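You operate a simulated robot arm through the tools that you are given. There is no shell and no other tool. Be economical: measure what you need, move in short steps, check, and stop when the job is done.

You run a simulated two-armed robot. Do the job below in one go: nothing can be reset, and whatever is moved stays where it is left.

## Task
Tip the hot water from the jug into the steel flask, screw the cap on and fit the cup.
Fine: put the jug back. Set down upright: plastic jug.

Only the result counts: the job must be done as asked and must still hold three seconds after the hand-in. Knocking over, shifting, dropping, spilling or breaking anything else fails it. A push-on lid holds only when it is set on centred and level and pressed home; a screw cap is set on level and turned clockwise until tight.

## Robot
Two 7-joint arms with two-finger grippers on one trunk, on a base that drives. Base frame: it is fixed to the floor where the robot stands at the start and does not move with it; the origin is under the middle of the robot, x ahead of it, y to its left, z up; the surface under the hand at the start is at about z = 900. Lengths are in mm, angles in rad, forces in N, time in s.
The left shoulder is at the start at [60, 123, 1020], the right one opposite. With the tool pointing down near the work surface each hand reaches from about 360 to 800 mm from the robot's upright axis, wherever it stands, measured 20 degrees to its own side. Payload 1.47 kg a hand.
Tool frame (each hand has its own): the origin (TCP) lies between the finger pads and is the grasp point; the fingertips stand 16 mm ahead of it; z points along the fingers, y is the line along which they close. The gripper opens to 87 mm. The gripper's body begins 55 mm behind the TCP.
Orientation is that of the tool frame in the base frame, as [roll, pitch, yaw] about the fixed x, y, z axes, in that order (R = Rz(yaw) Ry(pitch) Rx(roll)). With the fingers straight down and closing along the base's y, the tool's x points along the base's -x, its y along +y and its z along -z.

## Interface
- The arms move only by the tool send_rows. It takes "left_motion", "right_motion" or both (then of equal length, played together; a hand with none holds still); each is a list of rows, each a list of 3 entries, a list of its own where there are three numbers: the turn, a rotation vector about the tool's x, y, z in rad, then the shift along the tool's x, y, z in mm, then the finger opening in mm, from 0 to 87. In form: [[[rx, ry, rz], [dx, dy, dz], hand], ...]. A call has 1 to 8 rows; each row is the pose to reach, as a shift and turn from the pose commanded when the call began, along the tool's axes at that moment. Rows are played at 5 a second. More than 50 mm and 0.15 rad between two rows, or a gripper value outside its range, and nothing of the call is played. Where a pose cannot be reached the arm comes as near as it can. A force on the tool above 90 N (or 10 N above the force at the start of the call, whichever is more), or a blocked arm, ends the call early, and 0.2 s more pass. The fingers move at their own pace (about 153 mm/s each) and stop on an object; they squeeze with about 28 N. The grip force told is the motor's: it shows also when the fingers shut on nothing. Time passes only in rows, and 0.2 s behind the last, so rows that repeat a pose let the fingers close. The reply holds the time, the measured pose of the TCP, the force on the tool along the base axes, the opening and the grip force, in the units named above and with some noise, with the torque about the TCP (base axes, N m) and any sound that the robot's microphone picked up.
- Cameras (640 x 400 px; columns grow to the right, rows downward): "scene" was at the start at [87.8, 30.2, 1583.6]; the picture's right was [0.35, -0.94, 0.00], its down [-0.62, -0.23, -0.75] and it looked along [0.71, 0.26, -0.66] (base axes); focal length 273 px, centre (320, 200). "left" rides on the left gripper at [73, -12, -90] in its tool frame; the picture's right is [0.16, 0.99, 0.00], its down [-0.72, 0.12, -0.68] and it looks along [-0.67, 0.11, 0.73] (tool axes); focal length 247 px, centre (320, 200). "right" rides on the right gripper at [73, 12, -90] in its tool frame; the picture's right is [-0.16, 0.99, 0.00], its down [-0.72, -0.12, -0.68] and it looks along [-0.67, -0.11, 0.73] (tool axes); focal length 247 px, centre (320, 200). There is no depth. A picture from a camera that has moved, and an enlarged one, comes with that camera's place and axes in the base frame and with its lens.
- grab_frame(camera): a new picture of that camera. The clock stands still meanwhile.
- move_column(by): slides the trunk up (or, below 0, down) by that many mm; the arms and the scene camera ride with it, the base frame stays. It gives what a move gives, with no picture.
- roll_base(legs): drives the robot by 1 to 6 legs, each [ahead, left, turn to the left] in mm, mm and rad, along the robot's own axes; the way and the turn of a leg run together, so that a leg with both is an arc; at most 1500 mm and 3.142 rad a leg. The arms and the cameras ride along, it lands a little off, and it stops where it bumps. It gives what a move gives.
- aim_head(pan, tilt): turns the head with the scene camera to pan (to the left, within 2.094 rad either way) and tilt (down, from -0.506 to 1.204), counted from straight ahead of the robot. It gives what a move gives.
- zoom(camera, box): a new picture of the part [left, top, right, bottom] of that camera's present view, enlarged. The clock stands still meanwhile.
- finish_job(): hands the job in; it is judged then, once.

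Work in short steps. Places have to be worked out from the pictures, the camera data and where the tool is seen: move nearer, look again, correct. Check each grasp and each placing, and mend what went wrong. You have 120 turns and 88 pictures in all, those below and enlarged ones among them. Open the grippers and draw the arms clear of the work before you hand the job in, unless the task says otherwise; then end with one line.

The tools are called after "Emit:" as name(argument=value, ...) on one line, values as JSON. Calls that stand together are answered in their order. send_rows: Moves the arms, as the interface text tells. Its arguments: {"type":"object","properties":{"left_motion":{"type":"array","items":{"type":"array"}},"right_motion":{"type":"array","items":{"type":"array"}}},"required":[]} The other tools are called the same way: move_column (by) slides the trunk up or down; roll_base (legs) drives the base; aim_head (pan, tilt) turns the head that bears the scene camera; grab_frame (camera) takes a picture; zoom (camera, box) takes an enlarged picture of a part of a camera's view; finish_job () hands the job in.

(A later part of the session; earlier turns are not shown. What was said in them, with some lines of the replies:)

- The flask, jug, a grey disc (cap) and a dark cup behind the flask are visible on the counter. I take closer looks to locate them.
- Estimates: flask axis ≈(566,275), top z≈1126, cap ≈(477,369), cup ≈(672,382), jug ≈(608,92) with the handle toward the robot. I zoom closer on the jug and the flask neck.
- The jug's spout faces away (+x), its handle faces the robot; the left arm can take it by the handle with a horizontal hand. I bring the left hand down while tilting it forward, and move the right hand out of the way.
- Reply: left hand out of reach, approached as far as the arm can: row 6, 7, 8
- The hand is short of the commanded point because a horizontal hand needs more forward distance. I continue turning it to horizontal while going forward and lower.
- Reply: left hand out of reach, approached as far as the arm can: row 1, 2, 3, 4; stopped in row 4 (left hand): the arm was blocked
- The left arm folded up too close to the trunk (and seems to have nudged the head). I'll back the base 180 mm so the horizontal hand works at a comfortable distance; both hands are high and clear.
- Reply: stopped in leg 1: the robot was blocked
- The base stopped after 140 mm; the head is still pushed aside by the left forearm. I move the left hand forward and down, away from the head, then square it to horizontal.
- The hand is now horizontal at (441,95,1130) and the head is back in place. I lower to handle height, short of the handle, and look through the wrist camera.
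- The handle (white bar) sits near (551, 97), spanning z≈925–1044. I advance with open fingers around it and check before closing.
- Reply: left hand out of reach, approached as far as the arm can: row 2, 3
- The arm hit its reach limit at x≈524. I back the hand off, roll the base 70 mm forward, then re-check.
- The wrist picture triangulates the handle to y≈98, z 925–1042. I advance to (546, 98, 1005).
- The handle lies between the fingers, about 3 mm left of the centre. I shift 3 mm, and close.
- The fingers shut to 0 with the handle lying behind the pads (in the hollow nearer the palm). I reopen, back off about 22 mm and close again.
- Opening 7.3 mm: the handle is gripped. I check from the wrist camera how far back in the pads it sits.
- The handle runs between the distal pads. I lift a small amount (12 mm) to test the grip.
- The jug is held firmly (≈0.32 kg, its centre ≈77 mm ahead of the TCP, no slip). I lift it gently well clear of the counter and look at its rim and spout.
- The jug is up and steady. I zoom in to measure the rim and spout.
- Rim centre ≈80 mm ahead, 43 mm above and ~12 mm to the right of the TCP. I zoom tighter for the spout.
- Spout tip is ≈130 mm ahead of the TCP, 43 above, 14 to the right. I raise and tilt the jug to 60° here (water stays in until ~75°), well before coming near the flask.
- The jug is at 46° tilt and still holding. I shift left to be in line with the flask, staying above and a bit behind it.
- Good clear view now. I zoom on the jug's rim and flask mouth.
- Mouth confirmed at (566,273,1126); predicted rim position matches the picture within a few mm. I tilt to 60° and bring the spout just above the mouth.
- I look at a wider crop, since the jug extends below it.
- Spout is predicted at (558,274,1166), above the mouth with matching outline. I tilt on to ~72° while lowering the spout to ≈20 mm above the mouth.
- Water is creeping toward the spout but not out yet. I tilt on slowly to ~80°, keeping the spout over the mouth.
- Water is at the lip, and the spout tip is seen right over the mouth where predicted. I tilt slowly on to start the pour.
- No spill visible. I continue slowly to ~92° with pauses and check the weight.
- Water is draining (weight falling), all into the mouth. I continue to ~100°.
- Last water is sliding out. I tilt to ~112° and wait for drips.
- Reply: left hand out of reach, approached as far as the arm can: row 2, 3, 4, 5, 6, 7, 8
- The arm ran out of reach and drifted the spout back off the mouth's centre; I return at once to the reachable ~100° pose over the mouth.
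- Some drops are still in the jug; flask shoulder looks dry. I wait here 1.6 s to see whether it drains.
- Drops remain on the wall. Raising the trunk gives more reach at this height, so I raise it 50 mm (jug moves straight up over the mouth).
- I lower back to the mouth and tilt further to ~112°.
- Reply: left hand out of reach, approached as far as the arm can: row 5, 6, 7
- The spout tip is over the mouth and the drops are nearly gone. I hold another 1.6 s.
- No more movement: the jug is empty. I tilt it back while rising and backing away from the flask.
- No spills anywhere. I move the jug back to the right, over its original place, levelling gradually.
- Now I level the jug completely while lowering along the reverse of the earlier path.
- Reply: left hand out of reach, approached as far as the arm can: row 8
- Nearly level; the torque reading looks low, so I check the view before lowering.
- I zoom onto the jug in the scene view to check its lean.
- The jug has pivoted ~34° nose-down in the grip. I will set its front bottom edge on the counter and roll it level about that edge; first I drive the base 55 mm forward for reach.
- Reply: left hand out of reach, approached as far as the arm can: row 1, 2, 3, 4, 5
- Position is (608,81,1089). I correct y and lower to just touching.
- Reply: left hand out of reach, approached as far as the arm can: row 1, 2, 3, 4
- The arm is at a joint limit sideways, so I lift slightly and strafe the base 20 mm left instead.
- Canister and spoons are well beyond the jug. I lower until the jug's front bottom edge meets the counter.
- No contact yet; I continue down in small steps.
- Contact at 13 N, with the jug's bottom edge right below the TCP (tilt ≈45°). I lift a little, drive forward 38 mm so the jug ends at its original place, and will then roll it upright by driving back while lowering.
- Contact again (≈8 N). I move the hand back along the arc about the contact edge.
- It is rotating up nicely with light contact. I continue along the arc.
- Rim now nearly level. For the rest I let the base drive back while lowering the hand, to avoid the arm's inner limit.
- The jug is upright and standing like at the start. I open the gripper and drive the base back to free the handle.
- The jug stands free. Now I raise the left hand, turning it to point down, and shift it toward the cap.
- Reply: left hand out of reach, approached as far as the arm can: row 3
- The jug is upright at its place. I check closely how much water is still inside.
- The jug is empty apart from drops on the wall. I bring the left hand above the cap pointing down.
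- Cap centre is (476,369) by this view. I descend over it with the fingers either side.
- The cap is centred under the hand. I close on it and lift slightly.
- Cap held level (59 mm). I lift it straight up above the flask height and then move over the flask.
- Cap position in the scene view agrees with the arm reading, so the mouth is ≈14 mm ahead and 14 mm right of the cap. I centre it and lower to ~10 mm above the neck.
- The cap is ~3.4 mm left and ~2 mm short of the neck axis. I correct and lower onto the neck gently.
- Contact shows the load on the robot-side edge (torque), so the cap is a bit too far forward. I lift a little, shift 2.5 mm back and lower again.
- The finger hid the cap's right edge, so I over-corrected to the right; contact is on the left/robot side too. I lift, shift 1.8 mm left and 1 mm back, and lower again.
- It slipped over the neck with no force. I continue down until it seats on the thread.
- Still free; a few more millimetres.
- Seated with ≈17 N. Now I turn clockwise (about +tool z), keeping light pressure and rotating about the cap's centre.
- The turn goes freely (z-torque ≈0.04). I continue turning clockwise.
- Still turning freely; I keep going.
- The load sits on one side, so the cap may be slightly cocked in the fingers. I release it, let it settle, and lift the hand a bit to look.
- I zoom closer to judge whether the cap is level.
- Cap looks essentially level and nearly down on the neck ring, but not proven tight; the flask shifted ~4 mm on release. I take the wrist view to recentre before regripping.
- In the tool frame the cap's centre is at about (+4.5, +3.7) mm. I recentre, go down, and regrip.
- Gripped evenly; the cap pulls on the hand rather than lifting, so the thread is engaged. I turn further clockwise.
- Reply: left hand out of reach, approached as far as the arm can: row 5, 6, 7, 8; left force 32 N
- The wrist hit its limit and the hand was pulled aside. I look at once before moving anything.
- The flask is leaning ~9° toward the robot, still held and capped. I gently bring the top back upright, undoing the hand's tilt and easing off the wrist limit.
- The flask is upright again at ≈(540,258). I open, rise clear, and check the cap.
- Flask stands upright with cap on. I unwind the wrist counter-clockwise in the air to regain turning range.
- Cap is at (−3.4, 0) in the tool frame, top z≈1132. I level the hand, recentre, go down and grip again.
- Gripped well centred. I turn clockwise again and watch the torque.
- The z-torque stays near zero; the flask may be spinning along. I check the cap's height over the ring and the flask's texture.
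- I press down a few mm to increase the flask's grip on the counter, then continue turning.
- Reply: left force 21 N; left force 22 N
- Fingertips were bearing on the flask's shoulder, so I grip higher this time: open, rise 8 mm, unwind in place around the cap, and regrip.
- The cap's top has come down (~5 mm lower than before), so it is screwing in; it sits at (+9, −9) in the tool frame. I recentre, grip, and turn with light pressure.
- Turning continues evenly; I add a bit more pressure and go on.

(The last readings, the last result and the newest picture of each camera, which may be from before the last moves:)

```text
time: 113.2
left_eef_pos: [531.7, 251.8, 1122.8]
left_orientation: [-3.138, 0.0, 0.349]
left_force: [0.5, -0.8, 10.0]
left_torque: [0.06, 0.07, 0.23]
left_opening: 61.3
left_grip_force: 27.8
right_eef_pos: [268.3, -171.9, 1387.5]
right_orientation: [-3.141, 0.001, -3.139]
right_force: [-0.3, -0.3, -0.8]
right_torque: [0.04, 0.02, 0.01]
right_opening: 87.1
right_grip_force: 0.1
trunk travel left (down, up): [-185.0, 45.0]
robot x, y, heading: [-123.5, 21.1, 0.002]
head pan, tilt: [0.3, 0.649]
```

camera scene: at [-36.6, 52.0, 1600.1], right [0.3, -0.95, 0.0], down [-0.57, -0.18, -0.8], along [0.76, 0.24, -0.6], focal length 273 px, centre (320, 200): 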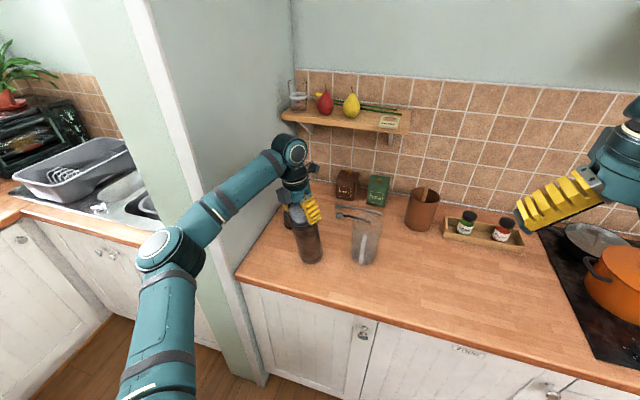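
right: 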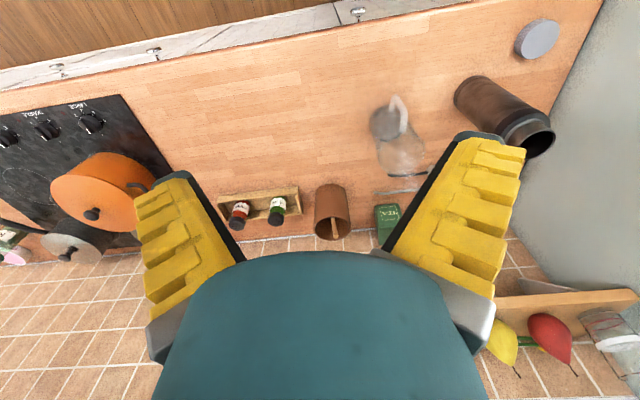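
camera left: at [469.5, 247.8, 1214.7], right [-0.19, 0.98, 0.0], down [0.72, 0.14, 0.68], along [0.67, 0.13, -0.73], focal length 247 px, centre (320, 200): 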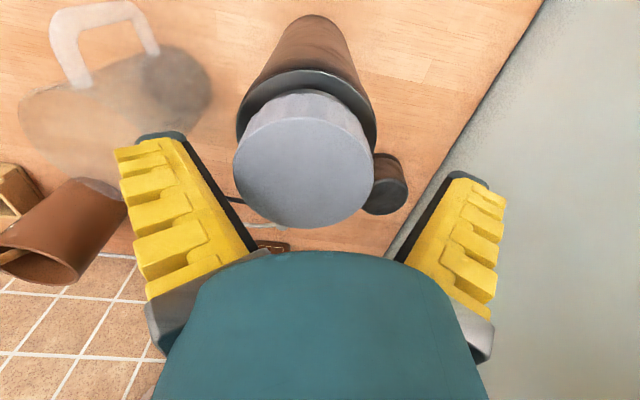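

Z-torque has risen to a steady 0.24 N·m with the load now centred: the cap is down tight. I press harder and give a last small nip, then release and rise.

Emit:
send_rows(left_motion=[[[0, 0, 0], [0, 0, 1], 45], [[0, 0, 0.03], [0, 0, 1.4], 45], [[0, 0, 0.09], [0, 0, 1.4], 45], [[0, 0, 0.13], [0, 0, 1.4], 45]])

Emit:
send_rows(left_motion=[[[0, 0, 0], [0, 0, -1.5], 45], [[0, 0, 0], [0, 0, -1.5], 70], [[0, 0, 0], [0, 0, -1.5], 87], [[0, 0, 0], [0, 0, -1.5], 87], [[0, 0, 0], [0, 0, -40], 87], [[0, 0, 0], [0, 0, -85], 87]])

Emit:
zoom(camera="scene", box=[270, 185, 330, 275])

```text
time: 114.2
left_eef_pos: [532.1, 251.3, 1122.0]
left_orientation: [-3.139, -0.002, 0.222]
left_force: [0.5, 2.1, 17.0]
left_torque: [0.28, 0.03, 0.3]
left_opening: 61.9
left_grip_force: 27.8
right_eef_pos: [267.9, -172.3, 1386.2]
right_orientation: [-3.141, 0.0, -3.138]
right_force: [0.3, 0.0, 0.7]
right_torque: [0.01, -0.01, 0.01]
right_opening: 86.8
right_grip_force: 0.0
trunk travel left (down, up): [-185.0, 45.0]
robot x, y, heading: [-120.7, 26.9, 0.007]
head pan, tilt: [0.3, 0.649]
```

```text
time: 115.5
left_eef_pos: [532.9, 249.0, 1205.2]
left_orientation: [-3.14, 0.002, 0.22]
left_force: [-0.7, 0.7, 0.4]
left_torque: [-0.02, 0.01, 0.02]
left_opening: 87.0
left_grip_force: 0.1
right_eef_pos: [269.5, -171.8, 1386.8]
right_orientation: [-3.142, -0.003, -3.138]
right_force: [0.2, -0.1, 0.1]
right_torque: [0.03, 0.0, 0.01]
right_opening: 86.8
right_grip_force: 0.0
trunk travel left (down, up): [-185.0, 45.0]
robot x, y, heading: [-120.8, 23.8, 0.004]
head pan, tilt: [0.3, 0.649]
```

```text
4.44 times, centred on (300, 230) of scene
camera zoom: at [-30.0, 49.1, 1599.4], right [0.3, -0.95, 0.0], down [-0.58, -0.18, -0.8], along [0.76, 0.24, -0.6], focal length 1214 px, centre (409, 67)
```

zoom: 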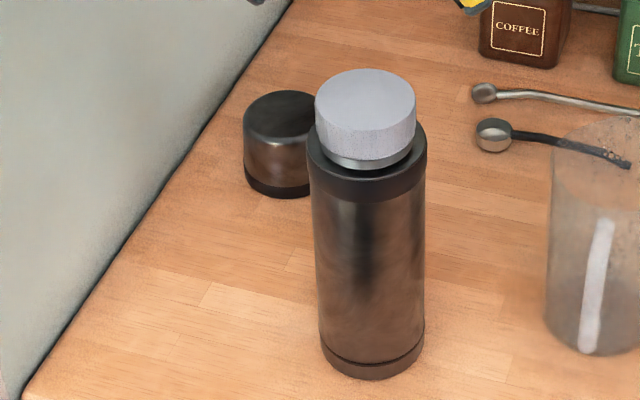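

Cap is on level and the flask stands upright. Next the cup at ≈(674,380): I unwind the wrist and drive the base 150 mm forward to reach it.

Emit:
send_rows(left_motion=[[[0, 0, -0.14], [0, 0, 0], 87], [[0, 0, -0.28], [0, 0, -5], 87], [[0, 0, -0.42], [0, 0, -10], 87], [[0, 0, -0.56], [0, 0, -15], 87], [[0, 0, -0.7], [0, 0, -20], 87], [[0, 0, -0.84], [0, 0, -20], 87], [[0, 0, -0.98], [0, 0, -20], 87], [[0, 0, -1.12], [0, 0, -20], 87]])

Emit:
send_rows(left_motion=[[[0, 0, -0.14], [0, 0, 0], 87], [[0, 0, -0.28], [0, 0, 0], 87], [[0, 0, -0.42], [0, 0, 0], 87], [[0, 0, -0.56], [0, 0, 0], 87], [[0, 0, -0.7], [0, 0, 0], 87], [[0, 0, -0.84], [0, 0, 0], 87], [[0, 0, -0.98], [0, 0, 0], 87], [[0, 0, -1.12], [0, 0, 0], 87]])

Emit:
send_rows(left_motion=[[[0, 0, -0.14], [0, 0, 0], 87], [[0, 0, -0.28], [0, 0, 0], 87], [[0, 0, -0.42], [0, 0, 0], 87], [[0, 0, -0.56], [0, 0, 0], 87], [[0, 0, -0.68], [0, 0, 0], 87]])

Emit:
roll_base(legs=[[150, 0, 0]])

```text
time: 117.3
left_eef_pos: [532.5, 251.8, 1225.0]
left_orientation: [-3.138, -0.001, 1.344]
left_force: [0.0, 0.2, -0.6]
left_torque: [0.01, 0.02, 0.01]
left_opening: 86.9
left_grip_force: 0.0
right_eef_pos: [268.4, -171.5, 1386.8]
right_orientation: [3.141, -0.003, -3.139]
right_force: [-0.8, 0.4, 0.7]
right_torque: [0.0, -0.05, -0.01]
right_opening: 87.1
right_grip_force: 0.2
trunk travel left (down, up): [-185.0, 45.0]
robot x, y, heading: [-121.6, 20.3, 0.006]
head pan, tilt: [0.3, 0.649]
```

```text
time: 119.2
left_eef_pos: [533.4, 251.2, 1224.8]
left_orientation: [3.14, -0.001, 2.463]
left_force: [0.0, 0.3, -0.3]
left_torque: [0.0, 0.0, -0.01]
left_opening: 86.9
left_grip_force: 0.1
right_eef_pos: [269.5, -172.8, 1386.6]
right_orientation: [3.14, -0.002, -3.138]
right_force: [-0.8, -0.7, 0.0]
right_torque: [-0.01, 0.0, 0.01]
right_opening: 87.1
right_grip_force: 0.1
trunk travel left (down, up): [-185.0, 45.0]
robot x, y, heading: [-122.0, 18.8, 0.006]
head pan, tilt: [0.3, 0.649]
```

```text
time: 120.3
left_eef_pos: [534.2, 249.9, 1224.7]
left_orientation: [3.14, -0.002, 3.141]
left_force: [-0.6, -0.2, -0.1]
left_torque: [-0.02, 0.03, 0.0]
left_opening: 86.8
left_grip_force: 0.1
right_eef_pos: [268.5, -172.2, 1386.8]
right_orientation: [-3.14, -0.002, -3.14]
right_force: [-0.7, 0.3, 0.1]
right_torque: [0.02, 0.02, 0.02]
right_opening: 86.7
right_grip_force: 0.1
trunk travel left (down, up): [-185.0, 45.0]
robot x, y, heading: [-121.2, 26.7, 0.009]
head pan, tilt: [0.3, 0.649]
```

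```text
time: 121.7
left_eef_pos: [683.0, 250.9, 1224.9]
left_orientation: [3.14, -0.001, 3.139]
left_force: [-0.1, -0.3, 0.1]
left_torque: [0.0, 0.01, 0.0]
left_opening: 87.0
left_grip_force: 0.1
right_eef_pos: [419.8, -171.4, 1387.2]
right_orientation: [-3.141, 0.0, -3.139]
right_force: [0.5, -0.6, -0.2]
right_torque: [-0.01, 0.03, -0.01]
right_opening: 87.0
right_grip_force: 0.1
trunk travel left (down, up): [-185.0, 45.0]
robot x, y, heading: [25.1, 27.3, 0.001]
head pan, tilt: [0.3, 0.649]
```

Base moved freely. I move over the cup and come down to just above it.

Emit:
send_rows(left_motion=[[[0, 0, 0], [2, 32, 0], 87], [[0, 0, 0], [5, 65, 0], 87], [[0, 0, 0], [7, 98, 0], 87], [[0, 0, 0], [9, 129, 0], 87], [[0, 0, 0], [9, 129, 45], 87], [[0, 0, 0], [9, 129, 90], 87], [[0, 0, 0], [9, 129, 135], 87], [[0, 0, 0], [9, 129, 165], 87]])

Emit:
grab_frame(camera="left")

```text
time: 123.5
left_eef_pos: [673.8, 381.3, 1058.3]
left_orientation: [3.14, -0.003, 3.141]
left_force: [-0.3, -0.1, 0.1]
left_torque: [-0.01, 0.03, 0.01]
left_opening: 87.1
left_grip_force: 0.0
right_eef_pos: [418.5, -171.5, 1387.2]
right_orientation: [-3.14, -0.002, -3.14]
right_force: [-0.3, 0.2, -0.3]
right_torque: [0.0, -0.01, 0.01]
right_opening: 87.1
right_grip_force: 0.0
trunk travel left (down, up): [-185.0, 45.0]
robot x, y, heading: [30.3, 22.9, 0.003]
head pan, tilt: [0.3, 0.649]
```

```text
7 pictures are left
camera left: at [600.3, 370.9, 1147.6], right [-0.16, 0.99, 0.0], down [0.73, 0.11, 0.68], along [0.67, 0.11, -0.73], focal length 247 px, centre (320, 200)
```

left: 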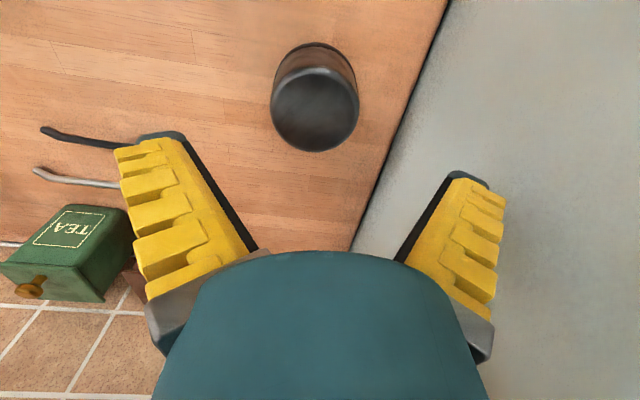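

Cup centre is at (−1.5, −4.5) in the tool frame. I correct, descend around it to z≈942 and close.

Emit:
send_rows(left_motion=[[[0, 0, 0], [-1.5, -4.5, 25], 87], [[0, 0, 0], [-1.5, -4.5, 60], 87], [[0, 0, 0], [-1.5, -4.5, 90], 87], [[0, 0, 0], [-1.5, -4.5, 116], 87], [[0, 0, 0], [-1.5, -4.5, 116], 70], [[0, 0, 0], [-1.5, -4.5, 116], 55], [[0, 0, 0], [-1.5, -4.5, 116], 55]])

```text
time: 125.1
left_eef_pos: [674.4, 374.7, 946.9]
left_orientation: [3.14, -0.002, 3.14]
left_force: [-1.0, -0.4, 3.9]
left_torque: [0.02, 0.18, 0.02]
left_opening: 71.2
left_grip_force: 28.2
right_eef_pos: [417.3, -171.1, 1388.8]
right_orientation: [3.141, -0.002, -3.137]
right_force: [0.2, 0.1, 0.9]
right_torque: [-0.03, -0.01, -0.04]
right_opening: 86.9
right_grip_force: 0.1
trunk travel left (down, up): [-185.0, 45.0]
robot x, y, heading: [29.6, 20.6, 0.001]
head pan, tilt: [0.3, 0.649]
```

Gripped at 71 mm. I lift it a little and look through the wrist camera.

Emit:
send_rows(left_motion=[[[0, 0, 0], [0, 0, -15], 55], [[0, 0, 0], [0, 0, -40], 55], [[0, 0, 0], [0, 0, -80], 55]])

Emit:
grab_frame(camera="left")

```text
time: 125.9
left_eef_pos: [674.0, 376.4, 1025.9]
left_orientation: [3.14, -0.003, 3.141]
left_force: [-0.5, -0.5, -0.6]
left_torque: [-0.01, -0.02, 0.0]
left_opening: 71.0
left_grip_force: 27.8
right_eef_pos: [417.3, -171.6, 1387.8]
right_orientation: [3.142, -0.001, -3.139]
right_force: [-1.1, 0.4, 0.0]
right_torque: [0.0, 0.02, 0.04]
right_opening: 87.0
right_grip_force: 0.0
trunk travel left (down, up): [-185.0, 45.0]
robot x, y, heading: [29.2, 23.8, 0.0]
head pan, tilt: [0.3, 0.649]
```

```text
6 pictures are left
camera left: at [601.4, 366.1, 1114.0], right [-0.16, 0.99, 0.0], down [0.73, 0.11, 0.68], along [0.67, 0.11, -0.73], focal length 247 px, centre (320, 200)
```

left: 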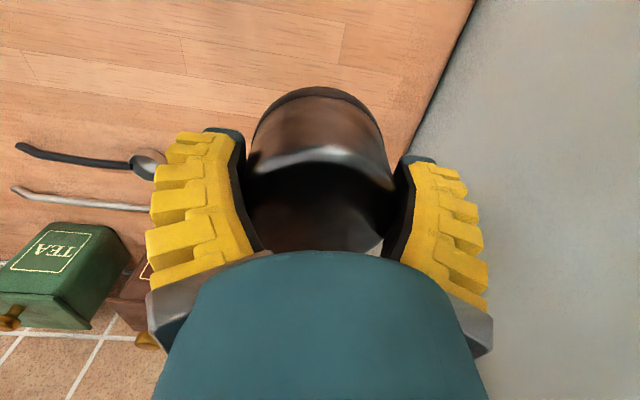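

Cup is held about level, its centre ~10 mm ahead of the TCP. I lift it and carry it above the flask.

Emit:
send_rows(left_motion=[[[0, 0, 0], [0, 0, -45], 55], [[0, 0, 0], [0, 0, -90], 55], [[0, 0, 0], [0, 0, -135], 55], [[0, 0, 0], [0, 0, -175], 55], [[0, 0, 0], [10, -8, -200], 55], [[0, 0, 0], [45, -37, -200], 55], [[0, 0, 0], [80, -66, -200], 55], [[0, 0, 0], [110, -90, -200], 55]])

Emit:
send_rows(left_motion=[[[0, 0, 0], [22, -18, 0], 55], [[0, 0, 0], [43, -36, 0], 55], [[0, 0, 0], [43, -36, 10], 55], [[0, 0, 0], [43, -36, 20], 55]])

Emit:
zoom(camera="scene", box=[240, 160, 340, 280])

```text
time: 127.7
left_eef_pos: [563.9, 284.1, 1222.4]
left_orientation: [3.138, 0.0, 3.14]
left_force: [-0.2, 1.0, 0.0]
left_torque: [0.01, -0.03, 0.01]
left_opening: 70.9
left_grip_force: 27.8
right_eef_pos: [417.9, -172.2, 1387.5]
right_orientation: [-3.14, 0.001, -3.137]
right_force: [0.7, -0.7, 0.5]
right_torque: [-0.03, 0.0, 0.02]
right_opening: 87.0
right_grip_force: 0.0
trunk travel left (down, up): [-185.0, 45.0]
robot x, y, heading: [28.4, 24.6, 0.002]
head pan, tilt: [0.3, 0.649]
```

```text
time: 128.7
left_eef_pos: [521.4, 247.6, 1202.9]
left_orientation: [3.14, -0.001, 3.139]
left_force: [-0.6, -0.1, -0.2]
left_torque: [-0.01, 0.05, 0.02]
left_opening: 71.1
left_grip_force: 27.9
right_eef_pos: [418.4, -171.6, 1386.7]
right_orientation: [3.141, -0.001, -3.137]
right_force: [0.5, -0.2, 0.1]
right_torque: [0.0, 0.01, 0.03]
right_opening: 86.9
right_grip_force: 0.2
trunk travel left (down, up): [-185.0, 45.0]
robot x, y, heading: [24.3, 19.8, -0.007]
head pan, tilt: [0.3, 0.649]
```

```text
3.33 times, centred on (290, 220) of scene
camera zoom: at [118.5, 49.6, 1599.3], right [0.3, -0.95, 0.0], down [-0.58, -0.18, -0.8], along [0.76, 0.24, -0.6], focal length 910 px, centre (420, 133)
```

zoom: 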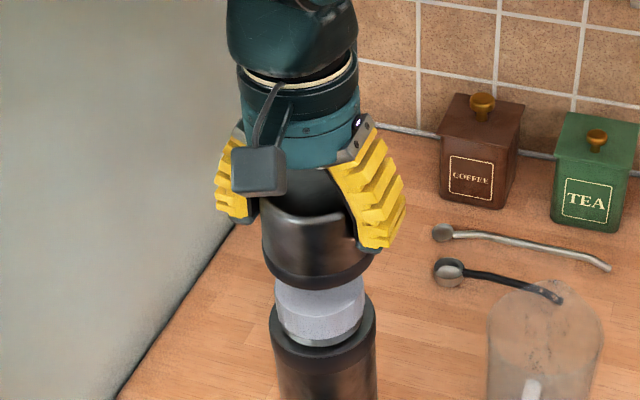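

Cup, cap and collar line up laterally; depth agrees within a few mm. I lower slowly over the cap with force watching.

Emit:
send_rows(left_motion=[[[0, 0, 0], [-1.5, 0, 8], 55], [[0, 0, 0], [-1.5, 0, 16], 55], [[0, 0, 0], [-1.5, 0, 24], 55], [[0, 0, 0], [-1.5, 0, 29], 55], [[0, 0, 0], [-1.5, 0, 33], 55], [[0, 0, 0], [-1.5, 0, 37], 55], [[0, 0, 0], [-1.5, 0, 41], 55], [[0, 0, 0], [-1.5, 0, 45], 55]])

```text
time: 130.5
left_eef_pos: [523.6, 248.9, 1160.4]
left_orientation: [3.136, -0.001, 3.139]
left_force: [0.3, -0.2, 20.5]
left_torque: [-0.12, 0.69, 0.0]
left_opening: 76.1
left_grip_force: 28.1
right_eef_pos: [417.1, -171.2, 1388.4]
right_orientation: [-3.14, 0.0, -3.138]
right_force: [0.1, 0.1, 0.2]
right_torque: [0.01, 0.01, 0.0]
right_opening: 87.0
right_grip_force: 0.0
trunk travel left (down, up): [-185.0, 45.0]
robot x, y, heading: [26.4, 22.8, -0.002]
head pan, tilt: [0.3, 0.649]
```

Contact on the robot-side edge (20 N, torque). I back up 8 mm and look.

Emit:
send_rows(left_motion=[[[0, 0, 0], [0, 0, -5], 55], [[0, 0, 0], [0, 0, -12], 55]])

Emit:
zoom(camera="scene", box=[260, 190, 320, 250])

```text
time: 131.1
left_eef_pos: [523.4, 249.5, 1170.9]
left_orientation: [3.139, -0.004, 3.139]
left_force: [0.0, 0.6, -0.9]
left_torque: [-0.01, -0.03, 0.03]
left_opening: 72.9
left_grip_force: 28.4
right_eef_pos: [418.1, -172.0, 1386.9]
right_orientation: [-3.141, -0.002, -3.139]
right_force: [0.6, 0.3, 0.3]
right_torque: [0.01, 0.0, -0.01]
right_opening: 86.7
right_grip_force: 0.1
trunk travel left (down, up): [-185.0, 45.0]
robot x, y, heading: [24.4, 24.8, 0.004]
head pan, tilt: [0.3, 0.649]
```

```text
6.67 times, centred on (290, 220) of scene
camera zoom: at [118.4, 49.5, 1599.3], right [0.3, -0.95, 0.0], down [-0.58, -0.18, -0.8], along [0.76, 0.24, -0.6], focal length 1820 px, centre (520, 67)
```

zoom: 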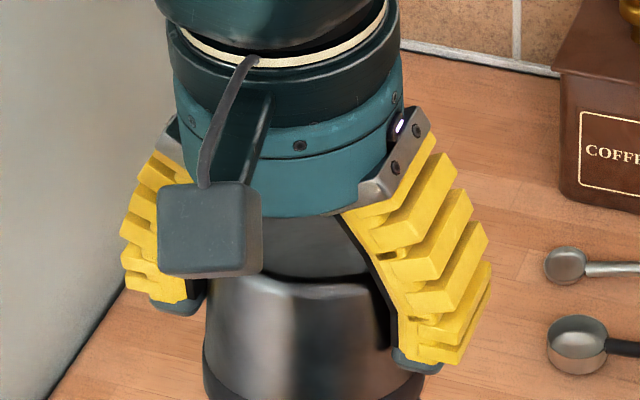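

The cup sits rolled ~6° in the fingers and too far forward. I raise it, roll the hand to level the cup, shift 10 mm back and check.

Emit:
send_rows(left_motion=[[[0.03, 0, 0], [0, 0, -10], 55], [[0.06, 0, 0], [3, 0, -18], 55], [[0.1, 0, 0], [6, 0, -22], 55], [[0.1, 0, 0], [10, 0, -22], 55]])

Emit:
zoom(camera="scene", box=[250, 195, 320, 280])

```text
time: 132.1
left_eef_pos: [512.9, 248.4, 1193.3]
left_orientation: [-3.043, -0.002, 3.14]
left_force: [0.6, 0.6, 0.7]
left_torque: [0.0, 0.02, 0.02]
left_opening: 73.1
left_grip_force: 27.9
right_eef_pos: [419.0, -172.4, 1387.8]
right_orientation: [-3.142, -0.003, -3.138]
right_force: [0.1, -0.2, -0.5]
right_torque: [-0.01, -0.01, -0.02]
right_opening: 86.9
right_grip_force: 0.0
trunk travel left (down, up): [-185.0, 45.0]
robot x, y, heading: [28.5, 22.5, -0.001]
head pan, tilt: [0.3, 0.649]
```

```text
4.71 times, centred on (285, 238) of scene
camera zoom: at [118.6, 49.5, 1599.3], right [0.3, -0.95, 0.0], down [-0.58, -0.18, -0.8], along [0.76, 0.24, -0.6], focal length 1285 px, centre (485, 24)
```

zoom: 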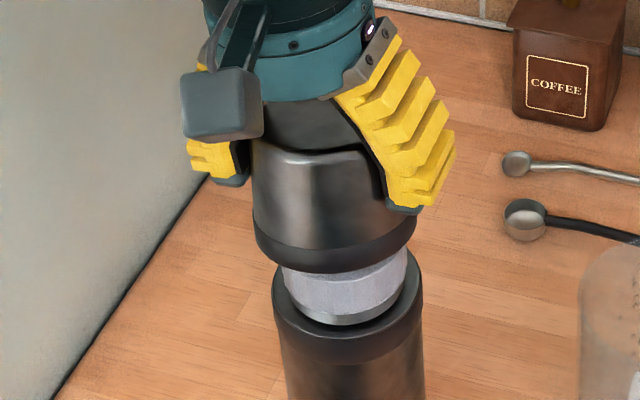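

The cup is now level; it needs ~3 mm to the right. I correct and lower vertically over the cap with force watching.

Emit:
send_rows(left_motion=[[[0, 0, 0], [-1.9, -3, 0], 55], [[0, 0, 0], [-1.9, -1.8, 12], 55], [[0, 0, 0], [-1.9, -1.4, 16], 55], [[0, 0, 0], [-1.9, -1, 20], 55], [[0, 0, 0], [-1.9, -0.6, 24], 55], [[0, 0, 0], [-1.9, -0.2, 28], 55], [[0, 0, 0], [-1.9, 0.2, 32], 55], [[0, 0, 0], [-1.9, 0.6, 36], 55]])

```text
time: 133.9
left_eef_pos: [512.9, 245.9, 1160.2]
left_orientation: [-3.044, 0.003, 3.14]
left_force: [-1.9, -3.4, 31.2]
left_torque: [0.17, -0.82, -0.05]
left_opening: 77.6
left_grip_force: 27.9
right_eef_pos: [414.8, -173.2, 1388.5]
right_orientation: [3.141, 0.001, -3.138]
right_force: [0.6, 0.3, -0.3]
right_torque: [0.0, -0.01, -0.02]
right_opening: 86.8
right_grip_force: 0.1
trunk travel left (down, up): [-185.0, 45.0]
robot x, y, heading: [27.2, 20.3, 0.003]
head pan, tilt: [0.3, 0.649]
```

Now the contact is on the far side, so the right x is midway (≈518). I lift, shift 5 mm forward and lower again.

Emit:
send_rows(left_motion=[[[0, 0, 0], [0, -0.5, -5], 55], [[0, 0, 0], [0, -1.2, -12], 55], [[0, 0, 0], [-5, -1.2, -12], 55], [[0, 0, 0], [-5, -0.8, -8], 55], [[0, 0, 0], [-5, -0.4, -4], 55], [[0, 0, 0], [-5, 0, 0], 55]])

```text
time: 135.3
left_eef_pos: [519.3, 245.8, 1157.1]
left_orientation: [-3.043, -0.004, 3.139]
left_force: [-0.1, 0.4, -1.1]
left_torque: [0.01, 0.05, 0.0]
left_opening: 77.0
left_grip_force: 28.2
right_eef_pos: [417.9, -171.2, 1387.8]
right_orientation: [-3.142, -0.003, -3.139]
right_force: [0.3, -0.5, 0.1]
right_torque: [-0.02, -0.01, 0.01]
right_opening: 87.1
right_grip_force: 0.1
trunk travel left (down, up): [-185.0, 45.0]
robot x, y, heading: [27.3, 25.0, 0.002]
head pan, tilt: [0.3, 0.649]
```

No contact now at 1157. I keep lowering.

Emit:
send_rows(left_motion=[[[0, 0, 0], [0, 0.4, 4], 55], [[0, 0, 0], [0, 0.8, 8], 55], [[0, 0, 0], [0, 1.2, 12], 55], [[0, 0, 0], [0, 1.5, 15], 55], [[0, 0, 0], [0, 1.8, 18], 55], [[0, 0, 0], [0, 2.1, 21], 55], [[0, 0, 0], [0, 2.4, 24], 55]])

```text
time: 136.9
left_eef_pos: [518.9, 245.9, 1133.5]
left_orientation: [-3.045, -0.001, 3.139]
left_force: [-0.2, 0.9, 3.5]
left_torque: [-0.01, 0.11, 0.03]
left_opening: 76.4
left_grip_force: 27.9
right_eef_pos: [418.5, -172.1, 1387.8]
right_orientation: [3.141, -0.002, -3.138]
right_force: [0.7, -0.3, 0.4]
right_torque: [-0.03, -0.02, -0.03]
right_opening: 86.8
right_grip_force: 0.0
trunk travel left (down, up): [-185.0, 45.0]
robot x, y, heading: [25.8, 20.9, 0.004]
head pan, tilt: [0.3, 0.649]
```

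It slid over the cap (1133, only 3.5 N). I continue down to the seat.

Emit:
send_rows(left_motion=[[[0, 0, 0], [0, 0.3, 3], 55], [[0, 0, 0], [0, 0.5, 5], 55], [[0, 0, 0], [0, 0.7, 7], 55], [[0, 0, 0], [0, 0.9, 9], 55]])

Emit:
zoom(camera="scene", box=[250, 195, 320, 280])

```text
time: 137.9
left_eef_pos: [519.7, 246.9, 1127.6]
left_orientation: [-3.045, 0.005, 3.14]
left_force: [4.1, 4.5, 37.2]
left_torque: [-0.07, -0.2, -0.05]
left_opening: 77.9
left_grip_force: 27.9
right_eef_pos: [415.6, -171.7, 1388.1]
right_orientation: [-3.141, 0.001, -3.137]
right_force: [0.4, -0.8, -0.5]
right_torque: [0.01, 0.0, -0.01]
right_opening: 86.9
right_grip_force: 0.0
trunk travel left (down, up): [-185.0, 45.0]
robot x, y, heading: [29.0, 18.6, 0.008]
head pan, tilt: [0.3, 0.649]
```

```text
4.71 times, centred on (285, 238) of scene
camera zoom: at [116.6, 49.3, 1599.7], right [0.3, -0.95, 0.0], down [-0.58, -0.18, -0.8], along [0.76, 0.24, -0.6], focal length 1285 px, centre (485, 24)
```

zoom: 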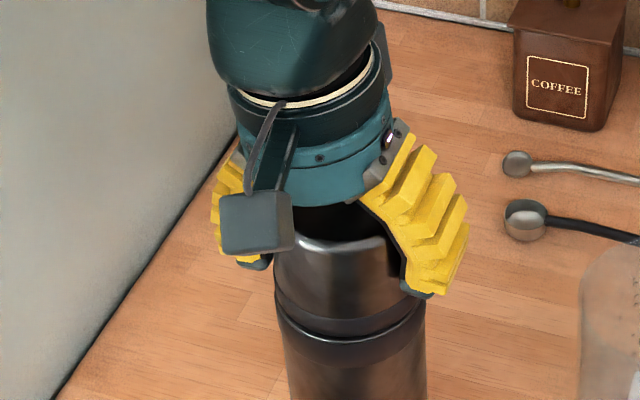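

The cup sits on the collar, nearly flush. I release, rise, level the hand and look from the wrist to find the cup's top centre for pressing home.

Emit:
send_rows(left_motion=[[[0, 0, 0], [0, -0.6, -6], 55], [[0, 0, 0], [0, -0.6, -6], 80], [[0, 0, 0], [0, -0.6, -6], 87], [[0, 0, 0], [0, -3, -30], 87], [[-0.05, 0, 0], [0, -7, -70], 87], [[-0.097, 0, 0], [0, -11, -110], 87]])

Emit:
grab_frame(camera="left")

```text
time: 139.3
left_eef_pos: [519.7, 244.3, 1234.2]
left_orientation: [3.14, -0.002, 3.14]
left_force: [0.1, -0.5, -0.4]
left_torque: [-0.01, -0.05, -0.02]
left_opening: 87.1
left_grip_force: 0.1
right_eef_pos: [418.0, -171.4, 1386.8]
right_orientation: [3.141, -0.002, -3.139]
right_force: [0.0, 1.1, -0.4]
right_torque: [-0.01, -0.02, -0.01]
right_opening: 87.0
right_grip_force: 0.1
trunk travel left (down, up): [-185.0, 45.0]
robot x, y, heading: [30.2, 22.1, 0.005]
head pan, tilt: [0.3, 0.649]
```

```text
1 pictures are left
camera left: at [445.5, 235.6, 1322.6], right [-0.16, 0.99, 0.0], down [0.73, 0.12, 0.68], along [0.67, 0.11, -0.73], focal length 247 px, centre (320, 200)
```

left: 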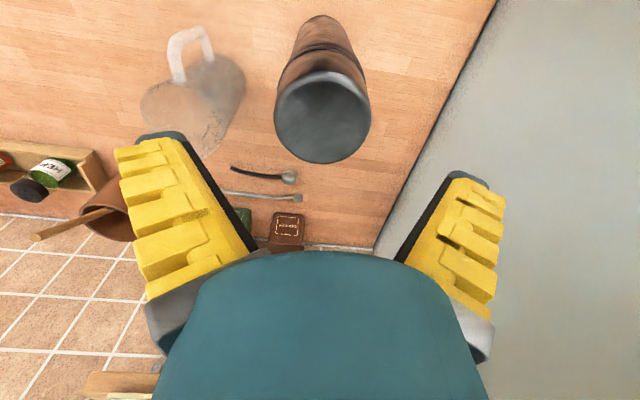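

The cup stands straight on the flask; its top centre is ≈(−4,+2.5) in the tool frame. I close the fingers and come down over the centre to press.

Emit:
send_rows(left_motion=[[[0, 0, 0], [-4, 2.5, 0], 40], [[0, 0, 0], [-4, 2.5, 0], 0], [[0, 0, 0], [-4, 2.5, 20], 0], [[0, 0, 0], [-4, 2.5, 40], 0], [[0, 0, 0], [-4, 2.5, 46], 0]])

Emit:
send_rows(left_motion=[[[0, 0, 0], [0, 0, 2], 0], [[0, 0, 0], [0, 0, 4], 0], [[0, 0, 0], [0, 0, 6], 0], [[0, 0, 0], [0, 0, 8], 0], [[0, 0, 0], [0, 0, 10], 0]])

```text
time: 140.5
left_eef_pos: [523.6, 246.2, 1188.9]
left_orientation: [3.141, -0.001, 3.139]
left_force: [0.7, 0.2, 0.1]
left_torque: [0.0, 0.02, 0.01]
left_opening: 0.0
left_grip_force: 27.8
right_eef_pos: [417.6, -172.5, 1387.5]
right_orientation: [3.141, -0.002, -3.138]
right_force: [-0.2, 0.3, 0.6]
right_torque: [-0.04, 0.01, 0.01]
right_opening: 87.0
right_grip_force: 0.0
trunk travel left (down, up): [-185.0, 45.0]
robot x, y, heading: [27.2, 23.7, -0.003]
head pan, tilt: [0.3, 0.649]
```

```text
time: 141.7
left_eef_pos: [523.3, 248.4, 1178.1]
left_orientation: [-3.141, -0.002, 3.14]
left_force: [-0.3, 0.6, 0.4]
left_torque: [0.0, 0.03, 0.01]
left_opening: 0.1
left_grip_force: 27.7
right_eef_pos: [419.0, -171.9, 1386.8]
right_orientation: [-3.141, -0.001, -3.138]
right_force: [0.3, 0.0, -0.7]
right_torque: [-0.02, 0.01, -0.03]
right_opening: 87.2
right_grip_force: 0.0
trunk travel left (down, up): [-185.0, 45.0]
robot x, y, heading: [26.4, 22.6, -0.001]
head pan, tilt: [0.3, 0.649]
```

No contact yet; I continue down in 2 mm steps.

Emit:
send_rows(left_motion=[[[0, 0, 0], [0, 0, 2], 0], [[0, 0, 0], [0, 0, 4], 0], [[0, 0, 0], [0, 0, 6], 0], [[0, 0, 0], [0, 0, 8], 0]])

Emit:
send_rows(left_motion=[[[0, 0, 0], [0, 0, 1.5], 0], [[0, 0, 0], [0, 0, 3], 0]])

Emit:
send_rows(left_motion=[[[0, 0, 0], [0, 0, 1.5], 0], [[0, 0, 0], [0, 0, 3], 0]])

```text
time: 142.7
left_eef_pos: [522.9, 248.4, 1173.0]
left_orientation: [3.141, 0.001, 3.139]
left_force: [1.0, 0.6, 7.5]
left_torque: [0.0, -0.01, -0.01]
left_opening: 5.9
left_grip_force: 28.4
right_eef_pos: [417.2, -171.5, 1387.4]
right_orientation: [-3.141, -0.002, -3.137]
right_force: [0.2, 0.5, 0.1]
right_torque: [-0.02, 0.01, -0.02]
right_opening: 87.0
right_grip_force: 0.0
trunk travel left (down, up): [-185.0, 45.0]
robot x, y, heading: [27.5, 24.4, 0.001]
head pan, tilt: [0.3, 0.649]
```

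```text
time: 143.3
left_eef_pos: [523.0, 248.6, 1171.0]
left_orientation: [-3.141, 0.005, 3.139]
left_force: [3.6, 2.3, 31.3]
left_torque: [0.04, 0.01, -0.02]
left_opening: 5.9
left_grip_force: 28.4
right_eef_pos: [418.5, -173.0, 1388.2]
right_orientation: [3.141, 0.001, -3.138]
right_force: [-0.3, 0.6, 0.6]
right_torque: [0.05, 0.01, 0.0]
right_opening: 87.0
right_grip_force: 0.1
trunk travel left (down, up): [-185.0, 45.0]
robot x, y, heading: [24.0, 22.1, 0.001]
head pan, tilt: [0.3, 0.649]
```

```text
time: 143.9
left_eef_pos: [522.2, 249.0, 1170.8]
left_orientation: [3.14, 0.011, 3.138]
left_force: [4.0, 1.6, 60.0]
left_torque: [0.07, 0.08, -0.12]
left_opening: 6.1
left_grip_force: 28.3
right_eef_pos: [414.2, -173.0, 1388.2]
right_orientation: [3.139, 0.002, -3.139]
right_force: [0.4, 1.3, 0.5]
right_torque: [0.02, -0.01, -0.01]
right_opening: 86.8
right_grip_force: 0.1
trunk travel left (down, up): [-185.0, 45.0]
robot x, y, heading: [27.4, 24.1, -0.004]
head pan, tilt: [0.3, 0.649]
```

60 N centred and it no longer yields. I press to ~75 N briefly, then rise clear.

Emit:
send_rows(left_motion=[[[0, 0, 0], [0, 0, 1.2], 0], [[0, 0, 0], [0, 0, 1.2], 0]])

Emit:
send_rows(left_motion=[[[0, 0, 0], [0, 0, -10], 0], [[0, 0, 0], [0, 0, -50], 0], [[0, 0, 0], [0, 0, -95], 20], [[0, 0, 0], [40, 0, -110], 60], [[0, 0, 0], [85, 0, -120], 87]])

Emit:
zoom(camera="scene", box=[230, 170, 420, 300])

```text
time: 144.5
left_eef_pos: [522.4, 249.1, 1170.1]
left_orientation: [3.14, 0.015, -3.139]
left_force: [4.6, 0.2, 72.8]
left_torque: [0.05, 0.34, -0.26]
left_opening: 6.0
left_grip_force: 28.3
right_eef_pos: [414.0, -174.3, 1388.4]
right_orientation: [3.139, 0.003, -3.136]
right_force: [-0.3, -0.5, 0.4]
right_torque: [0.02, 0.02, -0.01]
right_opening: 86.8
right_grip_force: 0.1
trunk travel left (down, up): [-185.0, 45.0]
robot x, y, heading: [29.1, 22.0, -0.004]
head pan, tilt: [0.3, 0.649]
```

```text
time: 145.7
left_eef_pos: [436.1, 248.7, 1284.2]
left_orientation: [-3.14, -0.002, 3.139]
left_force: [0.3, -0.1, -0.5]
left_torque: [-0.02, 0.0, 0.0]
left_opening: 86.8
left_grip_force: 0.1
right_eef_pos: [416.3, -171.6, 1387.6]
right_orientation: [3.14, 0.001, -3.138]
right_force: [-0.6, -0.3, 0.0]
right_torque: [-0.01, -0.03, 0.0]
right_opening: 87.0
right_grip_force: 0.1
trunk travel left (down, up): [-185.0, 45.0]
robot x, y, heading: [25.8, 23.1, -0.001]
head pan, tilt: [0.3, 0.649]
```

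```text
3.08 times, centred on (325, 235) of scene
camera zoom: at [117.1, 49.6, 1599.4], right [0.3, -0.95, 0.0], down [-0.58, -0.18, -0.8], along [0.76, 0.24, -0.6], focal length 840 px, centre (305, 92)
```

zoom: 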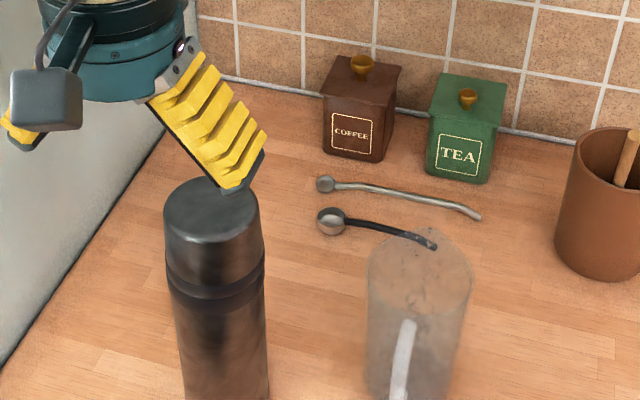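

The cup sits flush and level, the flask is upright, and the jug is back upright in its place. I back the robot away to be clear and hand in.

Emit:
roll_base(legs=[[-100, 0, 0]])

Emit:
finish_job()

```text
time: 146.9
left_eef_pos: [338.3, 249.4, 1284.1]
left_orientation: [-3.14, -0.002, -3.141]
left_force: [-0.4, -0.5, 1.0]
left_torque: [0.0, 0.01, 0.04]
left_opening: 87.1
left_grip_force: 0.0
right_eef_pos: [319.4, -171.9, 1387.2]
right_orientation: [3.139, -0.002, -3.138]
right_force: [-0.2, 0.0, 1.2]
right_torque: [0.0, 0.01, -0.01]
right_opening: 87.1
right_grip_force: 0.1
trunk travel left (down, up): [-185.0, 45.0]
robot x, y, heading: [-72.3, 20.1, 0.004]
head pan, tilt: [0.3, 0.649]
```

```text
The job is handed in.
```

I poured the water into the flask with no spill visible, screwed the cap on until the turning force levelled off, pressed the cup on, and set the jug back upright; a few drops stayed on the jug wall, and the flask ended about 40 mm from where it started.
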